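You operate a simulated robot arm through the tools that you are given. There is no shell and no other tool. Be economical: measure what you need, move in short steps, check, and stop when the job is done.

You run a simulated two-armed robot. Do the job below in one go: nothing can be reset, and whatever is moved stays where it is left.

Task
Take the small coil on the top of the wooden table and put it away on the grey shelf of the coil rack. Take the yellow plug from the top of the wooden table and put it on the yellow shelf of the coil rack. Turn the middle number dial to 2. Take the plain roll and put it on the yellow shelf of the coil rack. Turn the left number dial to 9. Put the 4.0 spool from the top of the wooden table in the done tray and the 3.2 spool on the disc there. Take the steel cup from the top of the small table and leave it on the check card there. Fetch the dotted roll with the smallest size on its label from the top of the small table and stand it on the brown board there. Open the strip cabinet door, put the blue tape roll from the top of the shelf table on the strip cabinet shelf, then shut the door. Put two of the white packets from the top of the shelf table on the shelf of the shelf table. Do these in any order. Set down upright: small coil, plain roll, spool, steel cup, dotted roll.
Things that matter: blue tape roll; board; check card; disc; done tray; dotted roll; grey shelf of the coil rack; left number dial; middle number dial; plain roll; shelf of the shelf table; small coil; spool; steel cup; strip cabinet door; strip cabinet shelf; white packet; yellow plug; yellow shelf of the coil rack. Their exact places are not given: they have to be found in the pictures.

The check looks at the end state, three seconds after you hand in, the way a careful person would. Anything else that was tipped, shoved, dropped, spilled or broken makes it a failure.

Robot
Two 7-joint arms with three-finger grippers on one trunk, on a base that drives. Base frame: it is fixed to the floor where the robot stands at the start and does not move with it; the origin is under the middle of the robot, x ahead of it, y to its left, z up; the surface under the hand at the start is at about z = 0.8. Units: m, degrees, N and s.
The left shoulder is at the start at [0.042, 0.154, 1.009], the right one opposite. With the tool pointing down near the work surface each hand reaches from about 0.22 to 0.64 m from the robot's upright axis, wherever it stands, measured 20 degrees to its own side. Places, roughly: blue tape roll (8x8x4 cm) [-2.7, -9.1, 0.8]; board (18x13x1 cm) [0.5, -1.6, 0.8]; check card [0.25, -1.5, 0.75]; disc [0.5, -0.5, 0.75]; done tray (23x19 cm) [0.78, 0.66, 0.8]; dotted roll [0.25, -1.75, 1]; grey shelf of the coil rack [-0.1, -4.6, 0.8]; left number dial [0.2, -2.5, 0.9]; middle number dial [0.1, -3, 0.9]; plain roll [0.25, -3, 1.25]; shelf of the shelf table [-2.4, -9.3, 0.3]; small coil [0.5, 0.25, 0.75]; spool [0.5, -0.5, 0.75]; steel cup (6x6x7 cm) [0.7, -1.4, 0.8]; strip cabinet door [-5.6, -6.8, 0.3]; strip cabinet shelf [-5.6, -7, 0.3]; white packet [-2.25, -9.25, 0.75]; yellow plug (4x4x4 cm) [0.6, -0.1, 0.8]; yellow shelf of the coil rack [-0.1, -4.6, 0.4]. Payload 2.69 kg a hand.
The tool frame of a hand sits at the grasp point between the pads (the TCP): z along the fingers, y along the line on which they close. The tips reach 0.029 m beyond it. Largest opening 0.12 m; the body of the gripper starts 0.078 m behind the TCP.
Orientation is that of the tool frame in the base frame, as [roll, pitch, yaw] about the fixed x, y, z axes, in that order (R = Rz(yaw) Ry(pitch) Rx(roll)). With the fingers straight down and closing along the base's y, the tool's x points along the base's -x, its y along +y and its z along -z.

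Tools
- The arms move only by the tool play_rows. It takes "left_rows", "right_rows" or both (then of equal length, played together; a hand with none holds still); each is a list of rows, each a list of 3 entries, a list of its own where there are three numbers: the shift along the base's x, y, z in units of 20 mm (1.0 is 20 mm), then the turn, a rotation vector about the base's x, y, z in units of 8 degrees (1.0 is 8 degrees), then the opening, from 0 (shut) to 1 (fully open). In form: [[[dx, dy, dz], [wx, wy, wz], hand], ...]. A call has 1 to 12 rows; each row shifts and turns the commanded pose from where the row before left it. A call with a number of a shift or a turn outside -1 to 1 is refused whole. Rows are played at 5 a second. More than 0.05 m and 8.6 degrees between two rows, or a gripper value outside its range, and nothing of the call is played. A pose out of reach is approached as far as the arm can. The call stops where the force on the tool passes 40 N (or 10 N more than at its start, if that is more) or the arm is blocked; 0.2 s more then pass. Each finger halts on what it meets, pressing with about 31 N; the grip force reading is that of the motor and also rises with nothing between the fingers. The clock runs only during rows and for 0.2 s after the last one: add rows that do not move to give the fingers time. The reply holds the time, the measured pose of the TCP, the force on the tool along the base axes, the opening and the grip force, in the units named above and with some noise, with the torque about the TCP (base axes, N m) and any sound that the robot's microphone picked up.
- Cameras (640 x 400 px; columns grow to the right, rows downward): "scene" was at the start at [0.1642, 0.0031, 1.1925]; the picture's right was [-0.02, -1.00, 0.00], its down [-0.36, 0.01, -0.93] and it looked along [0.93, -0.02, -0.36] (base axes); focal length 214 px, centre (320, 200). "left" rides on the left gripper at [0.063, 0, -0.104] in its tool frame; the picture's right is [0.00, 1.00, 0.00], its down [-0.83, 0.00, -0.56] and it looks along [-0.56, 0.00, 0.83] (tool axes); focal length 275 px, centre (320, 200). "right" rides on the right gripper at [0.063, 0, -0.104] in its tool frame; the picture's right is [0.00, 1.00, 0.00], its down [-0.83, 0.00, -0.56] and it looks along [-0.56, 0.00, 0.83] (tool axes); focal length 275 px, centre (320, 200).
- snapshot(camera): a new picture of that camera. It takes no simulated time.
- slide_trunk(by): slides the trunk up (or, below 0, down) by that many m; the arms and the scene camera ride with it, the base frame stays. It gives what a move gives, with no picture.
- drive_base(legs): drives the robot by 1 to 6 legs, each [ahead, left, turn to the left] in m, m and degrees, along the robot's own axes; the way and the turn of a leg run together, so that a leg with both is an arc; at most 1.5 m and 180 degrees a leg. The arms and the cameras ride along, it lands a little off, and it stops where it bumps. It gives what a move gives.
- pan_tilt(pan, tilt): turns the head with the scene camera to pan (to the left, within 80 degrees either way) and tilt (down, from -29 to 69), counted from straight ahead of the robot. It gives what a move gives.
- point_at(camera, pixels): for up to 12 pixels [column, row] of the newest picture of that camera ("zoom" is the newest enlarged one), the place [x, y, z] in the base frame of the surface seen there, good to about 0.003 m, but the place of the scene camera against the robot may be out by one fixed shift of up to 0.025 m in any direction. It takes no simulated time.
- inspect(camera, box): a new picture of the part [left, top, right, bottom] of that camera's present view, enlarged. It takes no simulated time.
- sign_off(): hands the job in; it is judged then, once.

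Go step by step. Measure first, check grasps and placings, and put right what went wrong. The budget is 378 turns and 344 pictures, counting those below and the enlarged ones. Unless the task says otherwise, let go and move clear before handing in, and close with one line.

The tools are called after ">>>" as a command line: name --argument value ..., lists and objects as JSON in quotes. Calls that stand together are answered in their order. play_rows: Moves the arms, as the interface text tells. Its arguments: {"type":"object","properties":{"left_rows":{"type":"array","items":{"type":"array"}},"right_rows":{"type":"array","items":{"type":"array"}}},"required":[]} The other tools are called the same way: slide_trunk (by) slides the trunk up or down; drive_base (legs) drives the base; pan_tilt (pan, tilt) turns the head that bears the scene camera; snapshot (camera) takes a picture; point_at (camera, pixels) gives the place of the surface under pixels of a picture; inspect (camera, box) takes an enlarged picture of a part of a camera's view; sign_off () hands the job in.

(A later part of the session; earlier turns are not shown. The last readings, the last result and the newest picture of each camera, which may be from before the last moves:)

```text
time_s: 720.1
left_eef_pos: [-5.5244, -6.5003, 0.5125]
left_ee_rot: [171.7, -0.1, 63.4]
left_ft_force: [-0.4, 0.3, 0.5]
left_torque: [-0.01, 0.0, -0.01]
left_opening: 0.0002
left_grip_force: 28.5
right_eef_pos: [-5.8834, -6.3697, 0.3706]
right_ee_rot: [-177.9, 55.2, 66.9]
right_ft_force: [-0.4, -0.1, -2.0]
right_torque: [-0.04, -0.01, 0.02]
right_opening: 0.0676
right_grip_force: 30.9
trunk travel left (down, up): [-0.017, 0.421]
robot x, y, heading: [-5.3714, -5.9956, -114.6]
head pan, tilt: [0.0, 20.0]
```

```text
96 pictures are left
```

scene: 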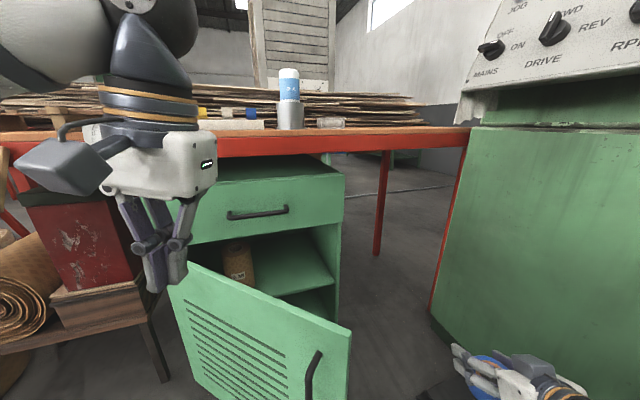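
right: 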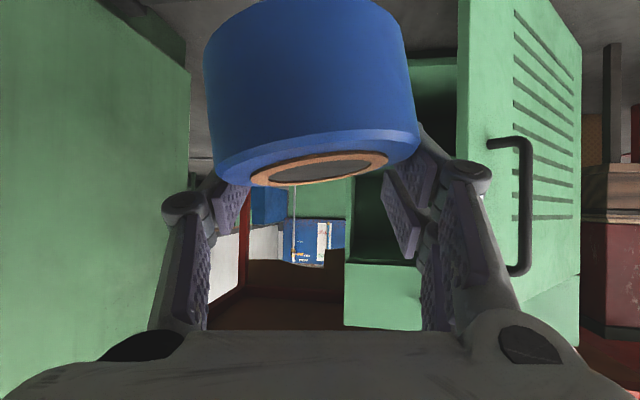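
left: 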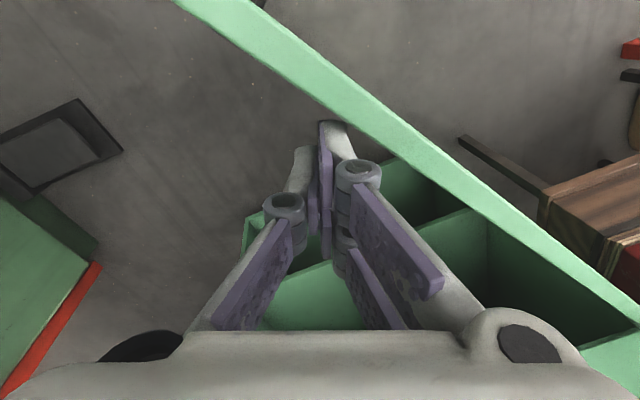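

>>> play_rows --left_rows '[[[0.47, 0.24, 0], [0, 0, 0], 0], [[0.47, 0.24, 0], [0, 0, 0], 0], [[0.47, 0.24, 0], [0, 0, 0], 0], [[0.47, 0.24, 0], [0, 0, 0], 0], [[0.47, 0.24, 0], [0, 0, 0], 0], [[0.47, 0.24, 0], [0, 0, 0], 0], [[0.47, 0.24, 0], [0, 0, 0], 0], [[0.47, 0.24, 0], [0, 0, 0], 0], [[0.49, 0.11, 0], [0, 0, 0], 0], [[0.49, 0.11, 0], [0, 0, 0], 0], [[0.49, 0.11, 0], [0, 0, 0], 0], [[0.49, 0.11, 0], [0, 0, 0], 0]]'

>>> play_rows --left_rows '[[[0.49, 0.11, 0], [0, 0, 0], 0], [[0.49, 0.11, 0], [0, 0, 0], 0], [[0.49, 0.11, 0], [0, 0, 0], 0], [[0.49, 0.11, 0], [0, 0, 0], 0], [[0.49, 0.11, 0], [0, 0, 0], 0], [[0.51, -0.03, 0], [0, 0, 0], 0], [[0.51, -0.03, 0], [0, 0, 0], 0], [[0.51, -0.03, 0], [0, 0, 0], 0], [[0.51, -0.03, 0], [0, 0, 0], 0], [[0.51, -0.03, 0], [0, 0, 0], 0], [[0.51, -0.03, 0], [0, 0, 0], 0], [[0.51, -0.03, 0], [0, 0, 0], 0]]'

>>> snapshot --camera "left"

>>> snapshot --camera "scene"

```text
time_s: 722.7
left_eef_pos: [-5.41, -6.453, 0.5116]
left_ee_rot: [171.6, -0.1, 63.3]
left_ft_force: [0.1, -0.2, -0.3]
left_torque: [0.06, 0.02, 0.0]
left_opening: 0.0
left_grip_force: 28.1
right_eef_pos: [-5.8831, -6.3697, 0.3717]
right_ee_rot: [-177.8, 55.1, 66.9]
right_ft_force: [0.1, -0.6, -2.2]
right_torque: [-0.05, 0.01, 0.0]
right_opening: 0.0673
right_grip_force: 31.4
trunk travel left (down, up): [-0.017, 0.421]
robot x, y, heading: [-5.3709, -5.9988, -114.3]
head pan, tilt: [0.0, 20.0]
```

```text
time_s: 725.3
left_eef_pos: [-5.2883, -6.4467, 0.5123]
left_ee_rot: [171.7, -0.1, 63.4]
left_ft_force: [-0.2, 0.3, -0.6]
left_torque: [-0.02, -0.01, -0.03]
left_opening: 0.0
left_grip_force: 28.3
right_eef_pos: [-5.8833, -6.3696, 0.3704]
right_ee_rot: [-177.8, 55.1, 66.9]
right_ft_force: [0.1, -0.4, -1.5]
right_torque: [-0.03, 0.01, -0.02]
right_opening: 0.0673
right_grip_force: 31.0
trunk travel left (down, up): [-0.017, 0.421]
robot x, y, heading: [-5.3731, -5.9983, -114.5]
head pan, tilt: [0.0, 20.0]
```

```text
95 pictures are left
```

left: 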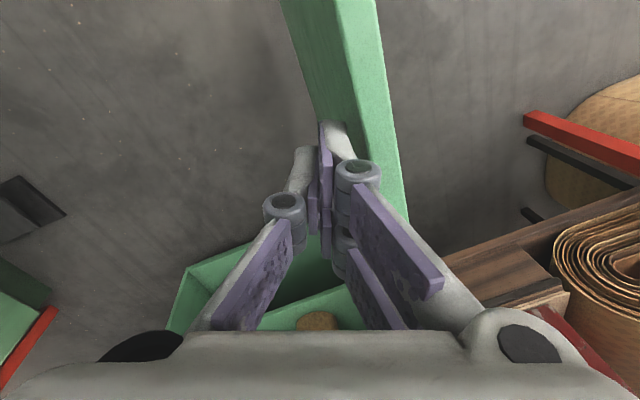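

```text
94 pictures are left
```

scene: 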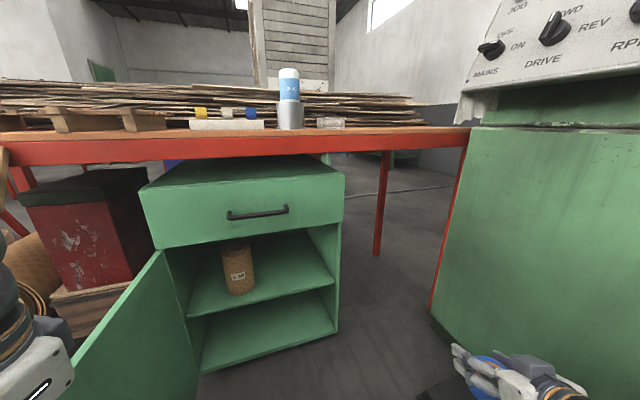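

Door is open ~95°. Raise the left hand and draw it back.

>>> play_rows --left_rows '[[[-0.3, 0, 1], [0, 0, 0], 0], [[0, 0, 1], [0, 0, 0], 0], [[0, 0, 1], [0, 0, 0], 0], [[0, 0, 1], [0, 0, 0], 0], [[0, 0, 1], [0, 0, 0], 0], [[0, 0, 1], [0, 0, 0], 0], [[0, 0, 1], [0, 0, 0], 0], [[0.5, 1, 0], [0, 0, 0], 0], [[0.5, 1, 0], [0, 0, 0], 0], [[0.5, 1, 0], [0, 0, 0], 0], [[0.5, 1, 0], [0, 0, 0], 0]]'

>>> snapshot --camera "right"

>>> point_at --camera "scene" --pixels '[[290, 275], [325, 270], [210, 295], [240, 270], [300, 240], [335, 240], [180, 350], [100, 390], [240, 245], [150, 270]]'

```text
time_s: 727.7
left_eef_pos: [-5.2714, -6.3623, 0.6182]
left_ee_rot: [171.7, -0.1, 63.5]
left_ft_force: [0.7, -0.3, 0.3]
left_torque: [-0.03, 0.03, 0.05]
left_opening: 0.0001
left_grip_force: 28.7
left hand out of reach, approached as far as the arm can: row 6, 7, 9
right_eef_pos: [-5.8826, -6.3696, 0.3697]
right_ee_rot: [-177.8, 55.1, 66.9]
right_ft_force: [-0.4, -0.6, -1.3]
right_torque: [-0.05, 0.03, 0.02]
right_opening: 0.067
right_grip_force: 31.7
trunk travel left (down, up): [-0.017, 0.421]
robot x, y, heading: [-5.3701, -5.9975, -114.6]
head pan, tilt: [0.0, 20.0]
```

```text
93 pictures are left
```

right: 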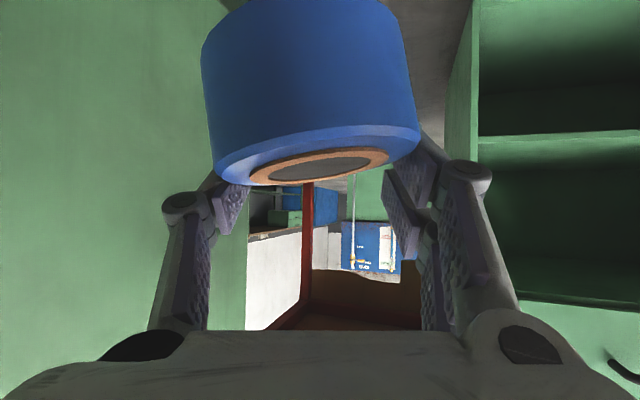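

```text
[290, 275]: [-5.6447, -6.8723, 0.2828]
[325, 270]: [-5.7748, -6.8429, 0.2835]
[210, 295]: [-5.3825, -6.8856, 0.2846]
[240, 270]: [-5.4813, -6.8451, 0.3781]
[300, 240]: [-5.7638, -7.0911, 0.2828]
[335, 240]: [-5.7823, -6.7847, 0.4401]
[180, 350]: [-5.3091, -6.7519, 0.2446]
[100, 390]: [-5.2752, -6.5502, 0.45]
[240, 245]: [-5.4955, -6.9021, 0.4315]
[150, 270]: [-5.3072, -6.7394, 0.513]
```

Shelf z≈0.271; place at about (−5.65,−6.91). Turn the base to −95° and shift right/ahead to about (−5.55,−6.10).

>>> drive_base --legs '[[0, 0, 19.3], [0.05, -0.1, 0]]'

>>> snapshot --camera "scene"

```text
time_s: 730.1
left_eef_pos: [-5.2606, -6.3497, 0.6179]
left_ee_rot: [171.7, -0.1, 82.6]
left_ft_force: [0.0, -0.3, 0.8]
left_torque: [0.02, 0.0, 0.0]
left_opening: 0.0
left_grip_force: 28.2
right_eef_pos: [-5.8356, -6.5578, 0.3716]
right_ee_rot: [-177.8, 55.1, 86.1]
right_ft_force: [0.0, -0.2, -0.9]
right_torque: [-0.07, -0.02, -0.03]
right_opening: 0.0658
right_grip_force: 31.0
trunk travel left (down, up): [-0.017, 0.421]
robot x, y, heading: [-5.4759, -6.0403, -95.3]
head pan, tilt: [0.0, 20.0]
```

```text
92 pictures are left
```

scene: 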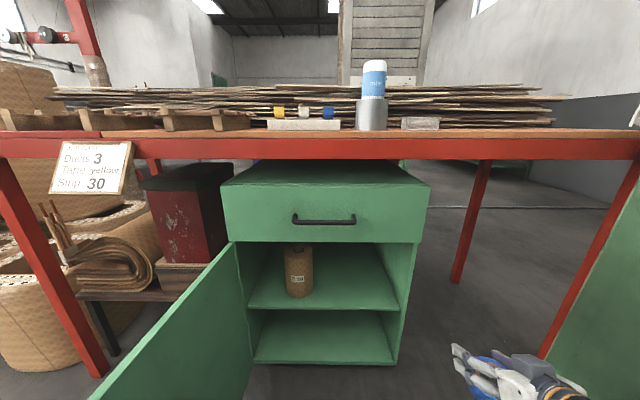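

>>> drive_base --legs '[[0.08, -0.05, 0]]'

>>> play_rows --right_rows '[[[1, 0, 0], [0, 0, 0], 0.4], [[1, 0, 0], [0, 0, 0], 0.4], [[1, 0, 0], [0, 0, 0], 0.4], [[1, 0, 0], [0, 0, 0], 0.4], [[1, 0, 0], [0, 0, 0], 0.4], [[1, 0, 0], [0, 0, 0], 0.4], [[1, 0, 0], [0, 0, 0], 0.4], [[1, 0, 0], [0, 0, 0], 0.4], [[1, 0, 0], [0, 0, 0], 0.4], [[1, 0, 0], [0, 0, 0], 0.4], [[1, 0, 0], [0, 0, 0], 0.4], [[0, 0, 0], [0, 0, 0], 0.4]]'

>>> snapshot --camera "right"

>>> snapshot --camera "scene"

```text
time_s: 731.3
left_eef_pos: [-5.3183, -6.4255, 0.619]
left_ee_rot: [171.7, -0.1, 82.6]
left_ft_force: [0.9, -0.3, -0.4]
left_torque: [0.01, 0.02, 0.03]
left_opening: 0.0002
left_grip_force: 28.1
right_eef_pos: [-5.894, -6.6324, 0.3706]
right_ee_rot: [-177.9, 55.0, 86.1]
right_ft_force: [-0.1, 0.4, -1.3]
right_torque: [-0.05, -0.01, 0.01]
right_opening: 0.0661
right_grip_force: 31.2
trunk travel left (down, up): [-0.017, 0.421]
robot x, y, heading: [-5.5322, -6.1149, -95.6]
head pan, tilt: [0.0, 20.0]
```

```text
time_s: 733.9
left_eef_pos: [-5.3179, -6.4256, 0.6185]
left_ee_rot: [171.6, -0.1, 82.6]
left_ft_force: [-0.4, 0.0, 0.0]
left_torque: [-0.01, 0.02, 0.02]
left_opening: 0.0
left_grip_force: 28.8
right_eef_pos: [-5.6726, -6.6321, 0.3728]
right_ee_rot: [-177.8, 55.1, 86.1]
right_ft_force: [-0.1, 0.4, -1.5]
right_torque: [0.0, -0.01, 0.04]
right_opening: 0.066
right_grip_force: 31.3
trunk travel left (down, up): [-0.017, 0.421]
robot x, y, heading: [-5.5307, -6.1109, -95.1]
head pan, tilt: [0.0, 20.0]
```

```text
91 pictures are left
```

right: 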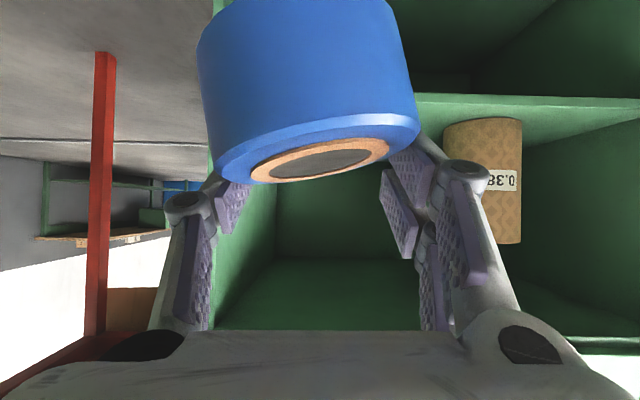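

```text
90 pictures are left
```

scene: 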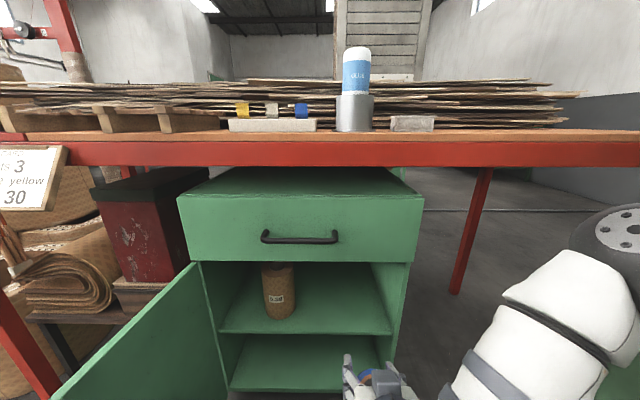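

Advance into the cabinet above the shelf.

>>> play_rows --right_rows '[[[0, -1, -0.1], [0, 0, 0], 0.4], [[0, -1, -0.1], [0, 0, 0], 0.4], [[0, -1, -0.1], [0, 0, 0], 0.4], [[0, -1, -0.1], [0, 0, 0], 0.4], [[0, -1, -0.1], [0, 0, 0], 0.4], [[0, -1, -0.1], [0, 0, 0], 0.4], [[0, -1, 0], [0, 0, 0], 0.4], [[0, -1, 0], [0, 0, 0], 0.4], [[0, -1, 0], [0, 0, 0], 0.4], [[0, -1, 0], [0, 0, 0], 0.4], [[0, -1, 0], [0, 0, 0], 0.4], [[0, 0, 0], [0, 0, 0], 0.4]]'

>>> snapshot --camera "right"

>>> snapshot --camera "scene"

```text
time_s: 736.5
left_eef_pos: [-5.3194, -6.4253, 0.6181]
left_ee_rot: [171.7, -0.1, 82.6]
left_ft_force: [0.3, -0.6, -0.7]
left_torque: [-0.02, -0.01, 0.02]
left_opening: 0.0
left_grip_force: 28.6
right_eef_pos: [-5.6739, -6.8534, 0.3587]
right_ee_rot: [-177.8, 55.0, 86.2]
right_ft_force: [0.3, 0.4, -1.3]
right_torque: [-0.06, 0.0, -0.02]
right_opening: 0.0659
right_grip_force: 30.7
trunk travel left (down, up): [-0.017, 0.421]
robot x, y, heading: [-5.5339, -6.1126, -95.5]
head pan, tilt: [0.0, 20.0]
```

```text
89 pictures are left
```

right: 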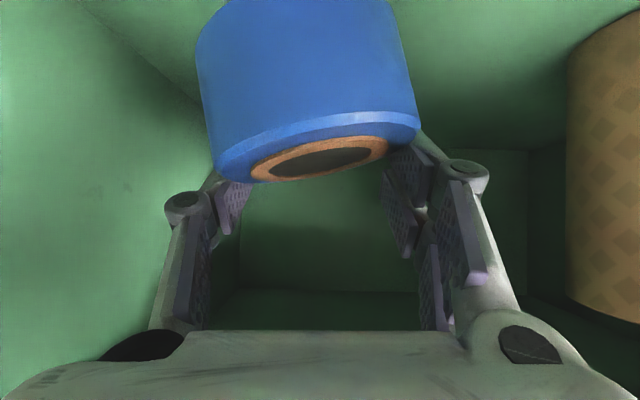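

```text
88 pictures are left
```

scene: 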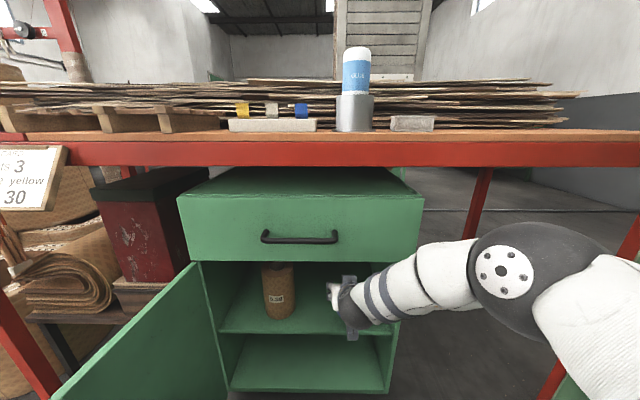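

Advance another 7 cm carefully (slightly left).

>>> play_rows --right_rows '[[[0.2, -0.7, -0.1], [0, 0, 0], 0.4], [[0.2, -0.7, -0.1], [0, 0, 0], 0.4], [[0.2, -0.7, -0.1], [0, 0, 0], 0.4], [[0.2, -0.7, -0.1], [0, 0, 0], 0.4], [[0.2, -0.7, -0.1], [0, 0, 0], 0.4], [[0, 0, 0], [0, 0, 0], 0.4]]'

>>> snapshot --camera "scene"

```text
time_s: 737.9
left_eef_pos: [-5.3188, -6.4246, 0.619]
left_ee_rot: [171.7, -0.1, 82.5]
left_ft_force: [-0.5, -0.9, -0.6]
left_torque: [-0.03, 0.01, 0.04]
left_opening: 0.0
left_grip_force: 28.3
right_eef_pos: [-5.6555, -6.916, 0.3506]
right_ee_rot: [-177.9, 55.1, 86.0]
right_ft_force: [0.7, 0.6, -1.2]
right_torque: [0.0, 0.0, -0.04]
right_opening: 0.0655
right_grip_force: 31.7
right hand out of reach, approached as far as the arm can: row 5
trunk travel left (down, up): [-0.017, 0.421]
robot x, y, heading: [-5.5305, -6.1137, -95.1]
head pan, tilt: [0.0, 20.0]
```

```text
87 pictures are left
```

scene: 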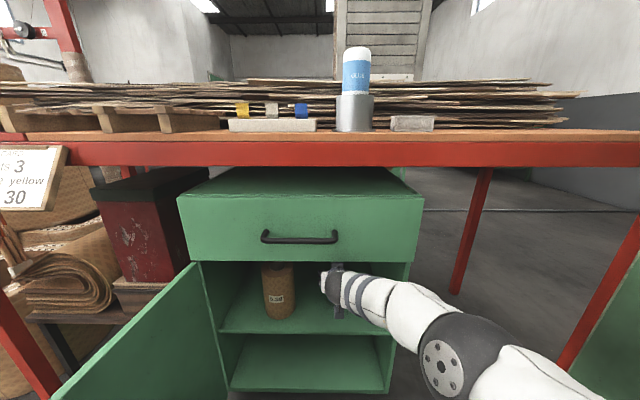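

Lower in small steps until contact.

>>> play_rows --right_rows '[[[0, 0, -0.5], [0, 0, 0], 0.4], [[0, 0, -0.5], [0, 0, 0], 0.4], [[0, 0, -0.3], [0, 0, 0], 0.4], [[0, 0, -0.2], [0, 0, 0], 0.4], [[0, 0, 0], [0, 0, 0], 0.4]]'

>>> snapshot --camera "right"

```text
time_s: 739.1
left_eef_pos: [-5.3175, -6.4262, 0.6191]
left_ee_rot: [171.7, -0.2, 82.6]
left_ft_force: [-0.6, 0.1, -0.1]
left_torque: [0.02, 0.0, -0.01]
left_opening: 0.0
left_grip_force: 28.8
right_eef_pos: [-5.6599, -6.9139, 0.3257]
right_ee_rot: [-177.7, 55.2, 86.0]
right_ft_force: [0.5, 0.4, 1.7]
right_torque: [0.04, -0.13, -0.01]
right_opening: 0.0657
right_grip_force: 30.8
right hand out of reach, approached as far as the arm can: row 3
trunk travel left (down, up): [-0.017, 0.421]
robot x, y, heading: [-5.5288, -6.1126, -95.3]
head pan, tilt: [0.0, 20.0]
```

```text
86 pictures are left
```

right: 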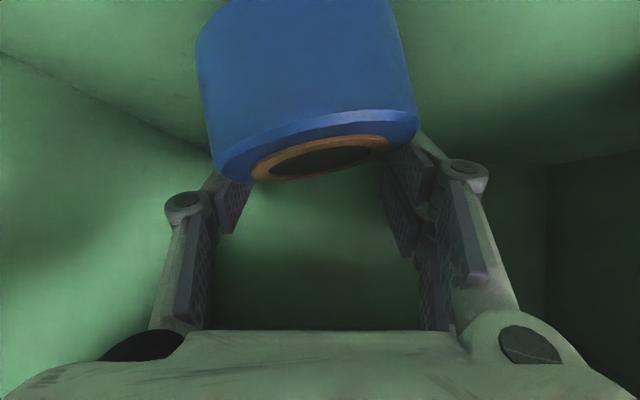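

Contact. Open gently.

>>> play_rows --right_rows '[[[0, 0, 0], [0, 0, 0], 0.6], [[0, 0, 0], [0, 0, 0], 0.68], [[0, 0, 0], [0, 0, 0], 0.76], [[0, 0, 0], [0, 0, 0], 0.85], [[0, 0, 0], [0, 0, 0], 0.85], [[0, 0, 0], [0, 0, 0], 0.85]]'

>>> snapshot --camera "right"

```text
time_s: 740.5
left_eef_pos: [-5.3183, -6.4266, 0.6198]
left_ee_rot: [171.6, -0.1, 82.7]
left_ft_force: [-0.5, 0.1, -0.9]
left_torque: [-0.04, -0.02, 0.0]
left_opening: 0.0
left_grip_force: 28.6
right_eef_pos: [-5.659, -6.9136, 0.3264]
right_ee_rot: [-177.8, 55.1, 86.1]
right_ft_force: [0.0, 0.4, -0.1]
right_torque: [0.04, 0.02, -0.02]
right_opening: 0.1021
right_grip_force: 0.1
trunk travel left (down, up): [-0.017, 0.421]
robot x, y, heading: [-5.5308, -6.114, -95.4]
head pan, tilt: [0.0, 20.0]
```

```text
85 pictures are left
```

right: 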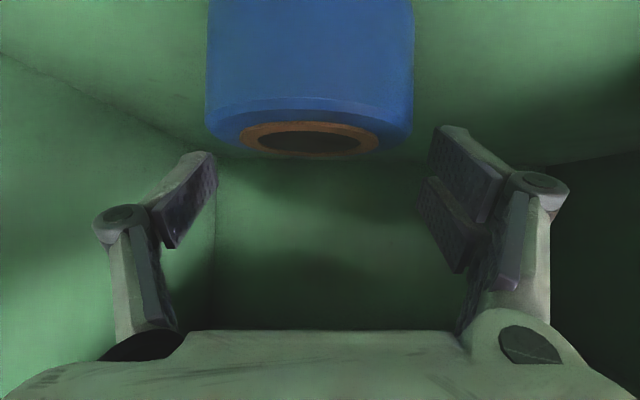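

Tape stands flat on the shelf. Withdraw the hand straight back.

>>> play_rows --right_rows '[[[0, 0.7, 0.3], [0, 0, 0], 0.85], [[0, 1, 0.3], [0, 0, 0], 0.85], [[0, 1, 0.2], [0, 0, 0], 0.85], [[0, 1, 0.1], [0, 0, 0], 0.85], [[0, 1, 0], [0, 0, 0], 0.85], [[0, 1, 0], [0, 0, 0], 0.7], [[-0.3, 1, 0], [0, 0, 0], 0.7], [[-0.5, 1, 0], [0, 0, 0], 0.5], [[-0.5, 1, 0], [0, 0, 0], 0.5], [[-0.5, 1, 0], [0, 0, 0], 0.5], [[-0.5, 1, 0], [0, 0, 0], 0.5], [[-0.5, 1, 0], [0, 0, 0], 0.5]]'

>>> snapshot --camera "scene"

>>> snapshot --camera "right"

```text
time_s: 743.1
left_eef_pos: [-5.3182, -6.4246, 0.6194]
left_ee_rot: [171.7, -0.1, 82.6]
left_ft_force: [0.3, -0.9, 0.6]
left_torque: [0.02, 0.0, -0.01]
left_opening: 0.0001
left_grip_force: 28.7
right_eef_pos: [-5.7129, -6.6803, 0.3439]
right_ee_rot: [-177.7, 55.2, 86.1]
right_ft_force: [-0.8, -0.9, -0.3]
right_torque: [0.0, 0.0, 0.0]
right_opening: 0.0599
right_grip_force: 0.0
trunk travel left (down, up): [-0.017, 0.421]
robot x, y, heading: [-5.534, -6.1128, -95.6]
head pan, tilt: [0.0, 20.0]
```

```text
84 pictures are left
```

scene: 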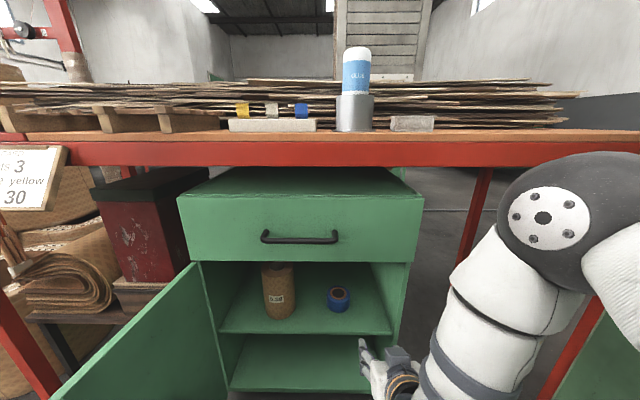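

```text
83 pictures are left
```

right: 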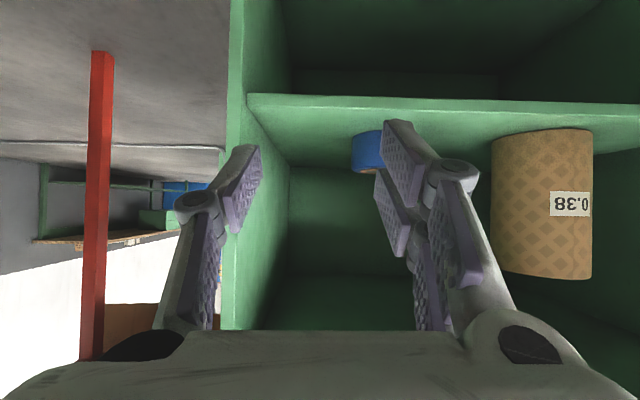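

Blue tape is on the shelf. Now shut the door: back the base 0.2, raise the right hand clear, and bring the left hand to the door's outer side.

>>> drive_base --legs '[[-0.2, 0.03, 0]]'

>>> play_rows --right_rows '[[[-0.5, 0.5, 1], [0, 0, 0], 0.3], [[-0.5, 0.5, 1], [0, 0, 0], 0.3], [[-0.5, 0.5, 1], [0, 0, 0], 0.3], [[-0.5, 0.3, 1], [0, 0, 0], 0.3], [[-0.5, 0, 1], [0, 0, 0], 0.3], [[-0.5, 0, 1], [0, 0, 0], 0.3], [[-0.5, 0, 1], [0, 0, 0], 0.3], [[0, 0, 1], [0, 0, 0], 0.3], [[0, 0, 1], [0, 0, 0], 0.3], [[0, 0, 1], [0, 0, 0], 0.3], [[0, 0, 1], [0, 0, 0], 0.3], [[0, 0, 1], [0, 0, 0], 0.3]]' --left_rows '[[[1, 0, 0.3], [0, 0, 0], 0], [[1, 0, 0.3], [0, 0, 0], 0], [[1, 0, 0], [0, 0, 0], 0], [[1, 0, 0], [0, 0, 0], 0], [[1, 0, 0], [0, 0, 0], 0], [[1, 0, 0], [0, 0, 0], 0], [[1, 0, 0], [0, 0, 0], 0], [[1, 0, 0], [0, 0, 0], 0], [[1, 0, 0], [0, 0, 0], 0], [[0.5, -0.5, 0], [0, 0, 0], 0], [[0, -0.5, 0], [0, 0, 0], 0], [[0, 0, 0], [0, 0, 0], 0]]'

>>> snapshot --camera "scene"

>>> snapshot --camera "left"

```text
time_s: 744.7
left_eef_pos: [-5.2705, -6.2313, 0.6189]
left_ee_rot: [171.7, -0.1, 82.7]
left_ft_force: [-0.3, -0.4, -0.5]
left_torque: [-0.03, 0.0, -0.02]
left_opening: 0.0
left_grip_force: 28.4
right_eef_pos: [-5.665, -6.4871, 0.3443]
right_ee_rot: [-177.8, 55.0, 86.1]
right_ft_force: [-0.2, -1.1, -0.8]
right_torque: [0.03, -0.04, 0.01]
right_opening: 0.0599
right_grip_force: 0.0
trunk travel left (down, up): [-0.017, 0.421]
robot x, y, heading: [-5.4839, -5.9201, -95.1]
head pan, tilt: [0.0, 20.0]
```

```text
time_s: 747.3
left_eef_pos: [-5.1745, -6.2734, 0.5421]
left_ee_rot: [171.6, -0.2, 82.7]
left_ft_force: [-0.1, -0.1, 0.3]
left_torque: [-0.03, 0.0, -0.02]
left_opening: 0.0001
left_grip_force: 28.2
left hand out of reach, approached as far as the arm can: row 1, 2, 3, 4, 5, 6, 7, 8, 9, 10
right_eef_pos: [-5.7352, -6.4519, 0.585]
right_ee_rot: [-177.9, 55.0, 86.1]
right_ft_force: [1.3, 0.9, 0.2]
right_torque: [-0.01, 0.03, -0.01]
right_opening: 0.0363
right_grip_force: 0.0
trunk travel left (down, up): [-0.017, 0.421]
robot x, y, heading: [-5.4818, -5.9199, -95.2]
head pan, tilt: [0.0, 20.0]
```

```text
82 pictures are left
```

scene: 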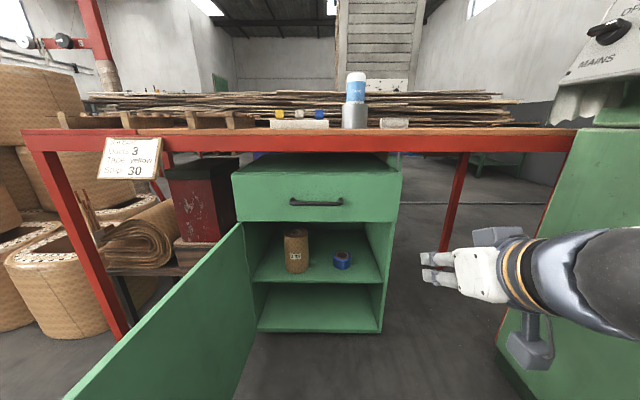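

```text
81 pictures are left
```

left: 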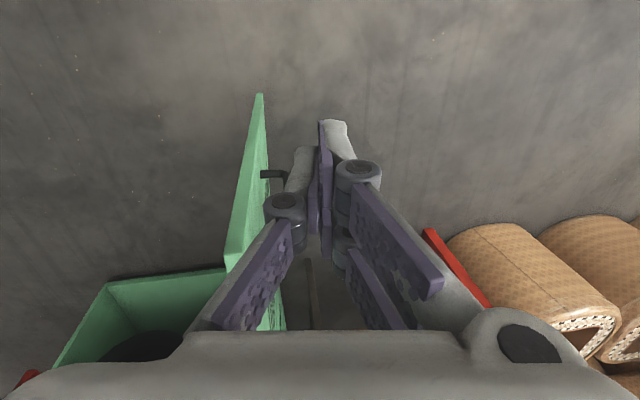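

Left hand is on the outer side; move it 0.15 further in (−y) and lower to z≈0.48.

>>> play_rows --left_rows '[[[0, -1, 0], [0, 0, 0], 0], [[0, -1, 0], [0, 0, 0], 0], [[0, -1, 0], [0, 0, 0], 0], [[0, -1, 0], [0, 0, 0], 0], [[0, -1, 0], [0, 0, 0], 0], [[0, -1, 0], [0, 0, 0], 0], [[0, -1, -0.5], [0, 0, 0], 0], [[0, 0, -1], [0, 0, 0], 0], [[0, 0, -1], [0, 0, 0], 0], [[0, 0, -0.5], [0, 0, 0], 0], [[0, 0, 0], [0, 0, 0], 0]]'

>>> snapshot --camera "left"

>>> point_at --camera "left" --pixels '[[258, 100], [240, 240], [255, 180], [235, 200]]'

```text
time_s: 749.7
left_eef_pos: [-5.1754, -6.4126, 0.4819]
left_ee_rot: [171.6, 0.0, 82.6]
left_ft_force: [0.6, -0.5, 0.6]
left_torque: [0.0, -0.02, 0.0]
left_opening: 0.0001
left_grip_force: 28.6
right_eef_pos: [-5.736, -6.4509, 0.5849]
right_ee_rot: [-177.8, 55.1, 86.1]
right_ft_force: [0.0, -0.6, 0.7]
right_torque: [-0.01, 0.01, 0.02]
right_opening: 0.0361
right_grip_force: 0.1
trunk travel left (down, up): [-0.017, 0.421]
robot x, y, heading: [-5.4826, -5.9237, -95.4]
head pan, tilt: [0.0, 20.0]
```

```text
80 pictures are left
```

left: 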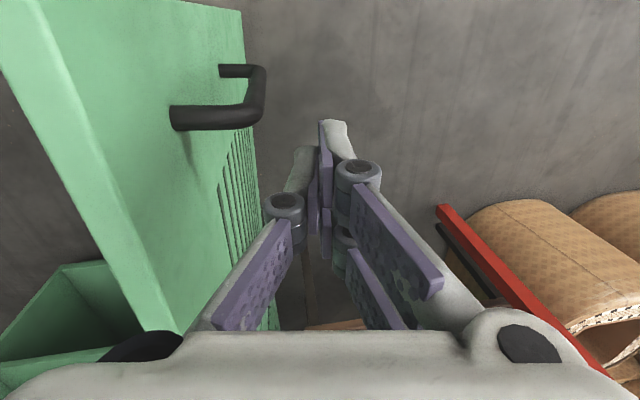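

```text
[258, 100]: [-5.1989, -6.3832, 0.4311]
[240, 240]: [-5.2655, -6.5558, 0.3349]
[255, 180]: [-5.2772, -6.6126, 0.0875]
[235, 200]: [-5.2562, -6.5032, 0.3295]
```

Sweep the door toward closed along the arc (first to ~115°).

>>> play_rows --left_rows '[[[-0.6, 0.1, 0], [0, 0, 0], 0], [[-0.6, 0.1, 0], [0, 0, 0], 0], [[-0.6, 0.1, 0], [0, 0, 0], 0], [[-0.6, 0.1, 0], [0, 0, 0], 0], [[-0.6, 0.1, 0], [0, 0, 0], 0], [[-0.6, 0.08, 0], [0, 0, 0], 0], [[-0.6, 0.08, 0], [0, 0, 0], 0], [[-0.6, 0.05, 0], [0, 0, 0], 0], [[-0.6, 0.05, 0], [0, 0, 0], 0], [[-0.6, 0.02, 0], [0, 0, 0], 0], [[-0.6, 0, 0], [0, 0, 0], 0], [[-0.6, 0, 0], [0, 0, 0], 0]]'

>>> play_rows --left_rows '[[[-0.6, -0.03, 0], [0, 0, 0], 0], [[-0.6, -0.05, 0], [0, 0, 0], 0], [[-0.6, -0.08, 0], [0, 0, 0], 0], [[-0.6, -0.1, 0], [0, 0, 0], 0], [[-0.6, -0.12, 0], [0, 0, 0], 0], [[-0.6, -0.15, 0], [0, 0, 0], 0], [[-0.6, -0.18, 0], [0, 0, 0], 0], [[-0.6, -0.2, 0], [0, 0, 0], 0], [[-0.6, -0.22, 0], [0, 0, 0], 0], [[-0.6, -0.25, 0], [0, 0, 0], 0]]'

>>> snapshot --camera "scene"

```text
time_s: 752.3
left_eef_pos: [-5.3192, -6.3968, 0.4821]
left_ee_rot: [171.8, 0.0, 82.6]
left_ft_force: [0.0, 0.2, 0.4]
left_torque: [0.03, 0.03, -0.01]
left_opening: 0.0001
left_grip_force: 28.2
right_eef_pos: [-5.7342, -6.451, 0.5847]
right_ee_rot: [-177.8, 55.1, 86.1]
right_ft_force: [0.8, -0.6, 0.3]
right_torque: [0.02, 0.01, 0.02]
right_opening: 0.0362
right_grip_force: 0.1
trunk travel left (down, up): [-0.017, 0.421]
robot x, y, heading: [-5.4864, -5.9178, -95.5]
head pan, tilt: [0.0, 20.0]
```

```text
time_s: 754.5
left_eef_pos: [-5.4388, -6.4246, 0.4829]
left_ee_rot: [171.7, -0.1, 82.5]
left_ft_force: [0.7, -0.4, 0.3]
left_torque: [-0.01, -0.01, 0.02]
left_opening: 0.0
left_grip_force: 28.6
right_eef_pos: [-5.7347, -6.4516, 0.5836]
right_ee_rot: [-177.9, 55.1, 86.0]
right_ft_force: [0.5, 0.1, -0.6]
right_torque: [-0.01, -0.01, -0.01]
right_opening: 0.0357
right_grip_force: 0.1
trunk travel left (down, up): [-0.017, 0.421]
robot x, y, heading: [-5.4859, -5.9231, -95.4]
head pan, tilt: [0.0, 20.0]
```

```text
79 pictures are left
```

scene: 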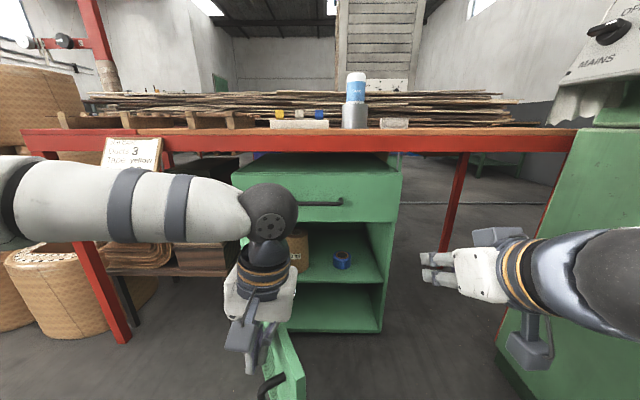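

Door ~65° open now. Move the right hand back/up out of the way, then continue.

>>> play_rows --right_rows '[[[-0.5, 0.5, 0.7], [0, 0, 0], 0.3], [[-0.5, 0.5, 0.7], [0, 0, 0], 0.3], [[-0.5, 0.5, 0.7], [0, 0, 0], 0.3], [[-0.5, 0.5, 0.7], [0, 0, 0], 0.3], [[-0.5, 0.5, 0.5], [0, 0, 0], 0.3], [[-0.5, 0.5, 0], [0, 0, 0], 0.3]]' --left_rows '[[[-0.5, -0.28, 0], [0, 0, 0], 0], [[-0.5, -0.28, 0], [0, 0, 0], 0], [[-0.5, -0.28, 0], [0, 0, 0], 0], [[-0.5, -0.28, 0], [0, 0, 0], 0], [[-0.5, -0.28, 0], [0, 0, 0], 0], [[-0.5, -0.28, 0], [0, 0, 0], 0]]'

>>> snapshot --camera "scene"

```text
time_s: 755.9
left_eef_pos: [-5.5001, -6.4579, 0.4815]
left_ee_rot: [171.7, -0.2, 82.6]
left_ft_force: [0.0, -0.9, 0.4]
left_torque: [-0.01, -0.02, 0.01]
left_opening: 0.0
left_grip_force: 29.3
right_eef_pos: [-5.7948, -6.3904, 0.6501]
right_ee_rot: [-177.8, 55.2, 86.1]
right_ft_force: [0.1, -0.9, 0.1]
right_torque: [0.01, 0.0, -0.04]
right_opening: 0.0361
right_grip_force: 0.1
trunk travel left (down, up): [-0.017, 0.421]
robot x, y, heading: [-5.4858, -5.9203, -95.3]
head pan, tilt: [0.0, 20.0]
```

```text
78 pictures are left
```

scene: 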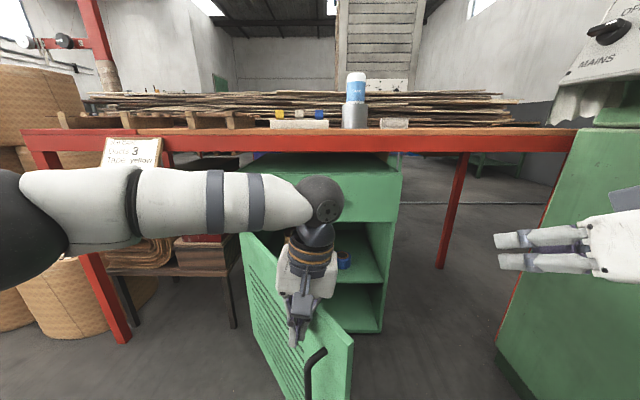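

>>> play_rows --left_rows '[[[-0.4, -0.35, 0], [0, 0, 0], 0], [[-0.4, -0.35, 0], [0, 0, 0], 0], [[-0.4, -0.4, 0], [0, 0, 0], 0], [[-0.4, -0.4, 0], [0, 0, 0], 0], [[-0.4, -0.4, 0], [0, 0, 0], 0], [[-0.3, -0.4, 0], [0, 0, 0], 0], [[-0.3, -0.4, 0], [0, 0, 0], 0], [[-0.3, -0.4, 0], [0, 0, 0], 0]]'

>>> drive_base --legs '[[0.1, 0, 0]]'

>>> snapshot --camera "scene"

```text
time_s: 757.7
left_eef_pos: [-5.5576, -6.5207, 0.4837]
left_ee_rot: [171.7, -0.2, 82.6]
left_ft_force: [1.1, 0.3, 0.4]
left_torque: [-0.02, 0.02, 0.01]
left_opening: 0.0
left_grip_force: 28.1
right_eef_pos: [-5.7938, -6.3913, 0.6506]
right_ee_rot: [-177.8, 55.1, 86.1]
right_ft_force: [0.7, -0.9, 0.9]
right_torque: [0.01, 0.0, -0.01]
right_opening: 0.0358
right_grip_force: 0.2
trunk travel left (down, up): [-0.017, 0.421]
robot x, y, heading: [-5.4798, -5.9181, -95.4]
head pan, tilt: [0.0, 20.0]
```

```text
time_s: 758.8
left_eef_pos: [-5.5661, -6.6187, 0.483]
left_ee_rot: [171.7, -0.1, 82.5]
left_ft_force: [0.2, -0.6, -0.2]
left_torque: [-0.01, -0.01, -0.02]
left_opening: 0.0
left_grip_force: 28.6
right_eef_pos: [-5.8048, -6.4891, 0.6494]
right_ee_rot: [-177.8, 55.1, 86.0]
right_ft_force: [0.2, -0.1, 0.5]
right_torque: [0.02, 0.02, -0.05]
right_opening: 0.0359
right_grip_force: 0.0
trunk travel left (down, up): [-0.017, 0.421]
robot x, y, heading: [-5.491, -6.0187, -95.3]
head pan, tilt: [0.0, 20.0]
```

```text
77 pictures are left
```

scene: 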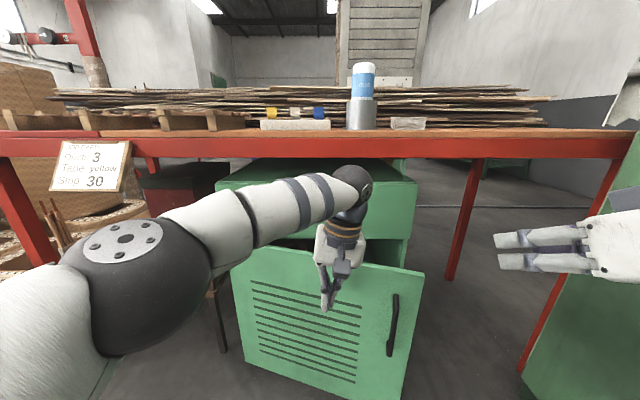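

Door ~18° open; my left wrist nears the table edge. Withdraw the left hand, and finish the push with the right hand lower down.

>>> play_rows --left_rows '[[[0, 1, 0], [0, 0, 0], 0], [[0, 1, 0], [0, 0, 0], 0], [[0.5, 1, 0], [0, 0, 0], 0], [[1, 1, 0], [0, 0, 0], 0], [[1, 1, 0], [0, 0, 0], 0], [[1, 1, 0], [0, 0, 0], 0], [[1, 0.5, 0], [0, 0, 0], 0], [[1, 0, 0], [0, 0, 0], 0], [[1, 0, 0], [0, 0, 0], 0], [[1, 0, 0], [0, 0, 0], 0], [[1, 0, 0], [0, 0, 0], 0], [[1, 0, 0], [0, 0, 0], 0]]'

>>> play_rows --right_rows '[[[0, 0.2, -1], [0, 0, 0], 0], [[0, 0.2, -1], [0, 0, 0], 0], [[0, 0, -1], [0, 0, 0], 0], [[0, 0, -1], [0, 0, 0], 0], [[0.3, 0, -1], [0, 0, 0], 0], [[0.5, 0, -1], [0, 0, 0], 0], [[1, 0, -1], [0, 0, 0], 0], [[1, 0, -1], [0, 0, 0], 0], [[1, 0, -1], [0, 0, 0], 0], [[1, 0, -1], [0, 0, 0], 0], [[1, 0, -1], [0, 0, 0], 0], [[1, 0, -1], [0, 0, 0], 0]]'

>>> snapshot --camera "scene"

```text
time_s: 761.4
left_eef_pos: [-5.376, -6.4901, 0.4826]
left_ee_rot: [171.7, -0.1, 82.6]
left_ft_force: [0.1, 0.6, -0.3]
left_torque: [-0.02, 0.04, 0.0]
left_opening: 0.0001
left_grip_force: 27.9
right_eef_pos: [-5.8042, -6.4909, 0.6502]
right_ee_rot: [-177.8, 55.0, 86.1]
right_ft_force: [-0.2, 1.2, 0.0]
right_torque: [0.0, 0.0, 0.0]
right_opening: 0.0358
right_grip_force: 0.0
trunk travel left (down, up): [-0.017, 0.421]
robot x, y, heading: [-5.4934, -6.0191, -95.6]
head pan, tilt: [0.0, 20.0]
```

```text
time_s: 764.0
left_eef_pos: [-5.3766, -6.488, 0.4821]
left_ee_rot: [171.6, -0.1, 82.6]
left_ft_force: [-0.2, 0.6, 0.6]
left_torque: [0.0, -0.02, -0.03]
left_opening: 0.0001
left_grip_force: 28.9
right_eef_pos: [-5.6826, -6.5301, 0.4272]
right_ee_rot: [-177.7, 55.2, 86.0]
right_ft_force: [0.3, 0.6, -0.5]
right_torque: [-0.02, -0.01, 0.03]
right_opening: 0.0001
right_grip_force: 28.9
right hand out of reach, approached as far as the arm can: row 1, 2, 3, 4, 5, 6, 7
trunk travel left (down, up): [-0.017, 0.421]
robot x, y, heading: [-5.496, -6.0164, -95.5]
head pan, tilt: [0.0, 20.0]
```

```text
76 pictures are left
```

scene: 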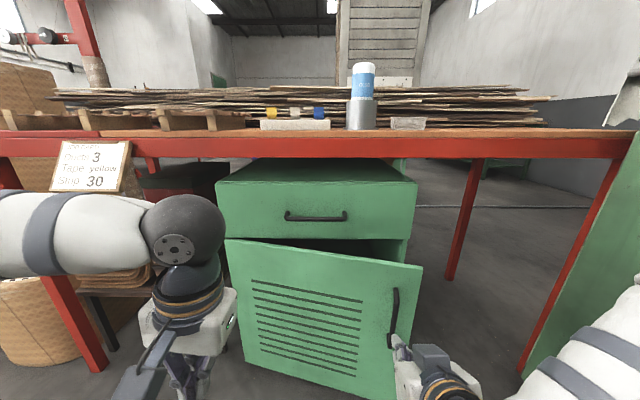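

Shift 5 cm left of the handle and push forward slowly.

>>> play_rows --right_rows '[[[1, 0, -0.5], [0, 0, 0], 0], [[1, 0, -0.5], [0, 0, 0], 0], [[0.5, 0, 0], [0, 0, 0], 0], [[0, -0.5, 0], [0, 0, 0], 0], [[0, -0.5, 0], [0, 0, 0], 0], [[0, -0.5, 0], [0, 0, 0], 0], [[0, -0.5, 0], [0, 0, 0], 0], [[0, -0.5, 0], [0, 0, 0], 0], [[0, -0.5, 0], [0, 0, 0], 0], [[0, -0.5, 0], [0, 0, 0], 0], [[0, -0.5, 0], [0, 0, 0], 0], [[0, -0.5, 0], [0, 0, 0], 0]]'

>>> play_rows --right_rows '[[[0, -0.5, 0], [0, 0, 0], 0], [[0, -0.5, 0], [0, 0, 0], 0], [[0, -0.5, 0], [0, 0, 0], 0], [[0, -0.5, 0], [0, 0, 0], 0], [[0, -0.5, 0], [0, 0, 0], 0], [[0, -0.4, 0], [0, 0, 0], 0], [[0, -0.4, 0], [0, 0, 0], 0], [[0, -0.4, 0], [0, 0, 0], 0], [[0, -0.4, 0], [0, 0, 0], 0], [[0, -0.4, 0], [0, 0, 0], 0]]'

>>> snapshot --camera "scene"

```text
time_s: 766.6
left_eef_pos: [-5.3753, -6.4891, 0.4821]
left_ee_rot: [171.6, -0.2, 82.7]
left_ft_force: [0.2, -0.3, -0.4]
left_torque: [0.0, 0.02, 0.0]
left_opening: 0.0
left_grip_force: 28.7
right_eef_pos: [-5.632, -6.6215, 0.407]
right_ee_rot: [-177.8, 55.1, 86.1]
right_ft_force: [0.0, 0.0, -0.1]
right_torque: [-0.02, 0.02, -0.02]
right_opening: 0.0
right_grip_force: 28.1
trunk travel left (down, up): [-0.017, 0.421]
robot x, y, heading: [-5.4952, -6.0148, -95.5]
head pan, tilt: [0.0, 20.0]
```

```text
time_s: 768.8
left_eef_pos: [-5.3769, -6.4892, 0.4815]
left_ee_rot: [171.7, -0.1, 82.6]
left_ft_force: [0.8, 0.6, -0.9]
left_torque: [0.0, -0.02, 0.01]
left_opening: 0.0
left_grip_force: 28.6
right_eef_pos: [-5.6322, -6.7103, 0.4072]
right_ee_rot: [-177.8, 55.0, 86.0]
right_ft_force: [1.1, 0.4, 0.6]
right_torque: [0.02, 0.05, 0.02]
right_opening: 0.0001
right_grip_force: 28.2
trunk travel left (down, up): [-0.017, 0.421]
robot x, y, heading: [-5.4938, -6.0193, -95.5]
head pan, tilt: [0.0, 20.0]
```

```text
75 pictures are left
```

scene: 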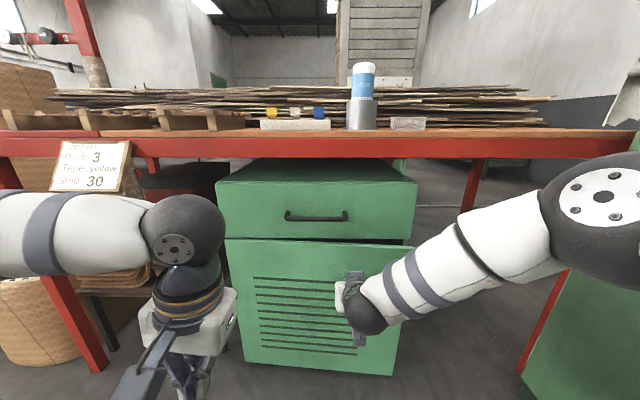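

Nearly shut. Continue until resistance.

>>> play_rows --right_rows '[[[0, -0.4, 0], [0, 0, 0], 0], [[0, -0.4, 0], [0, 0, 0], 0], [[0, -0.4, 0], [0, 0, 0], 0], [[0, -0.3, 0], [0, 0, 0], 0], [[0, -0.3, 0], [0, 0, 0], 0], [[0, -0.3, 0], [0, 0, 0], 0], [[0, -0.3, 0], [0, 0, 0], 0], [[0, -0.3, 0], [0, 0, 0], 0], [[0, -0.3, 0], [0, 0, 0], 0], [[0, -0.3, 0], [0, 0, 0], 0]]'

>>> snapshot --camera "scene"

```text
time_s: 770.0
left_eef_pos: [-5.3775, -6.4876, 0.4826]
left_ee_rot: [171.7, 0.0, 82.7]
left_ft_force: [0.0, -0.2, -0.1]
left_torque: [0.0, 0.02, -0.02]
left_opening: 0.0
left_grip_force: 28.7
right_eef_pos: [-5.6322, -6.7381, 0.405]
right_ee_rot: [-177.9, 54.6, 86.0]
right_ft_force: [-0.1, 13.3, 5.0]
right_torque: [-0.23, -0.03, 0.01]
right_opening: 0.0
right_grip_force: 28.3
trunk travel left (down, up): [-0.017, 0.421]
robot x, y, heading: [-5.4973, -6.0167, -95.9]
head pan, tilt: [0.0, 20.0]
stopped in row 5 (right hand): the force on the tool passed its limit at 51 N (the readings are from after the stop); the commanded pose is now the measured one
```

```text
74 pictures are left
```

scene: 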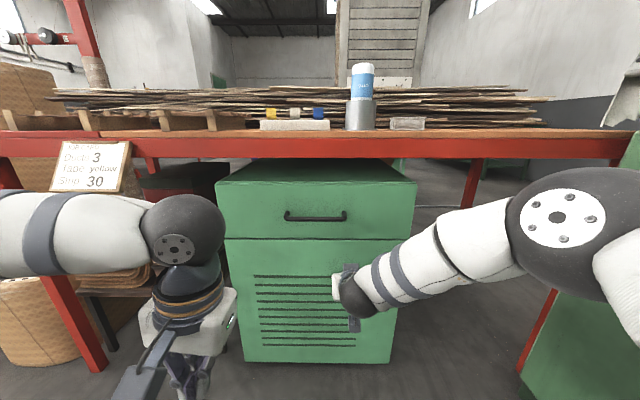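

The door met its frame (51 N). Withdraw the right hand and verify.

>>> play_rows --right_rows '[[[0, 0.6, 0], [0, 0, 0], 0], [[0, 1, 0], [0, 0, 0], 0], [[0, 1, 0], [0, 0, 0], 0], [[0, 1, 0], [0, 0, 0], 0], [[0, 1, 0], [0, 0, 0], 0], [[0, 1, 0], [0, 0, 0], 0], [[0, 1, 0], [0, 0, 0], 0]]'

>>> drive_base --legs '[[-0.15, 0.05, 0]]'

>>> snapshot --camera "scene"

>>> inspect --camera "scene" --box '[220, 160, 420, 360]'

```text
time_s: 771.5
left_eef_pos: [-5.3769, -6.4889, 0.482]
left_ee_rot: [171.7, -0.1, 82.5]
left_ft_force: [0.9, 0.4, 0.1]
left_torque: [0.03, 0.0, -0.03]
left_opening: 0.0001
left_grip_force: 28.8
right_eef_pos: [-5.6316, -6.6084, 0.4044]
right_ee_rot: [-177.9, 54.6, 85.9]
right_ft_force: [0.1, 0.7, -0.4]
right_torque: [-0.01, 0.01, -0.01]
right_opening: 0.0
right_grip_force: 29.0
trunk travel left (down, up): [-0.017, 0.421]
robot x, y, heading: [-5.4894, -6.0192, -95.3]
head pan, tilt: [0.0, 20.0]
```

```text
time_s: 773.0
left_eef_pos: [-5.3143, -6.3454, 0.4814]
left_ee_rot: [171.6, -0.2, 82.5]
left_ft_force: [0.5, -0.4, -0.3]
left_torque: [-0.04, -0.02, 0.04]
left_opening: 0.0
left_grip_force: 28.0
right_eef_pos: [-5.568, -6.4652, 0.4051]
right_ee_rot: [-177.9, 54.7, 86.0]
right_ft_force: [-0.7, 0.3, 0.6]
right_torque: [0.0, 0.04, 0.0]
right_opening: 0.0001
right_grip_force: 28.9
trunk travel left (down, up): [-0.017, 0.421]
robot x, y, heading: [-5.4296, -5.8775, -95.7]
head pan, tilt: [0.0, 20.0]
```

```text
73 pictures are left
```

scene: 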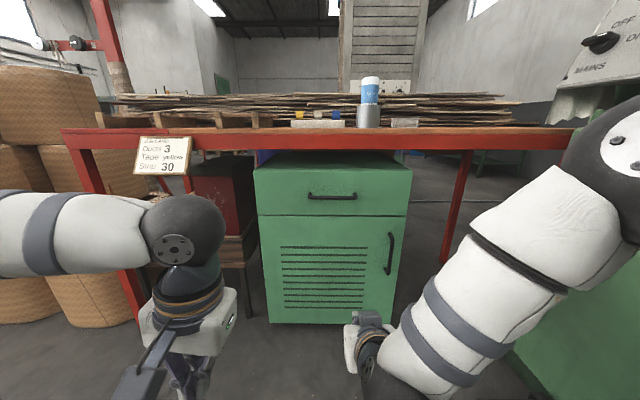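

```text
2.00 times, centred on (320, 260) of scene
```

zoom: 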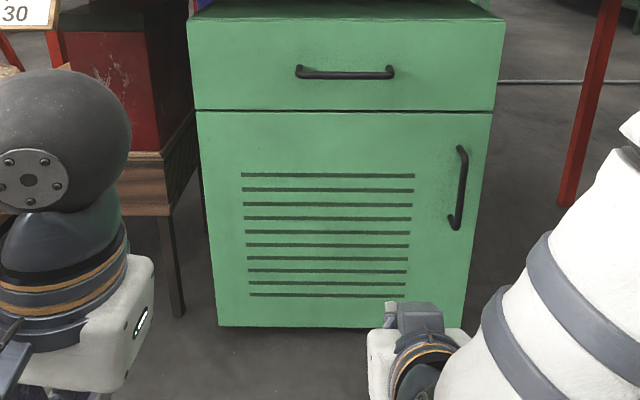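

The door looks flush. Check numerically and look up at the wire.

>>> point_at --camera "scene" --pixels '[[265, 210], [400, 210], [268, 225], [398, 222], [275, 315], [385, 315], [330, 240]]'

>>> pan_tilt --pan 0 --tilt -25

>>> snapshot --camera "scene"

```text
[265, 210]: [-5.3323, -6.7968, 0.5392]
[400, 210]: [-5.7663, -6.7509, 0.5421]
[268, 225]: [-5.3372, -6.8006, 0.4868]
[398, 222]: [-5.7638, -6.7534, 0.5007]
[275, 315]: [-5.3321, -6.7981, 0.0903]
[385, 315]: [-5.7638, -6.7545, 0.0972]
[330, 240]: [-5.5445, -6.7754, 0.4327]
```

```text
time_s: 774.1
left_eef_pos: [-5.3136, -6.3455, 0.4825]
left_ee_rot: [171.7, -0.1, 82.5]
left_ft_force: [0.2, -0.2, 0.4]
left_torque: [-0.01, 0.0, -0.01]
left_opening: 0.0
left_grip_force: 28.3
right_eef_pos: [-5.5686, -6.4637, 0.4055]
right_ee_rot: [-177.9, 54.7, 86.0]
right_ft_force: [1.2, -0.8, 0.2]
right_torque: [0.03, 0.03, -0.02]
right_opening: 0.0
right_grip_force: 28.7
trunk travel left (down, up): [-0.017, 0.421]
robot x, y, heading: [-5.4311, -5.8748, -95.8]
head pan, tilt: [0.0, -25.0]
```

```text
71 pictures are left
```

scene: 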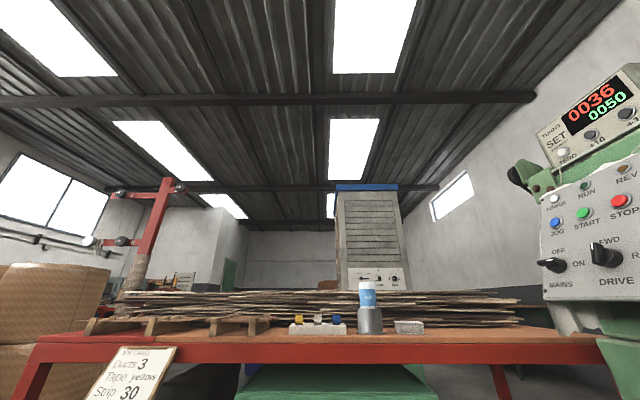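

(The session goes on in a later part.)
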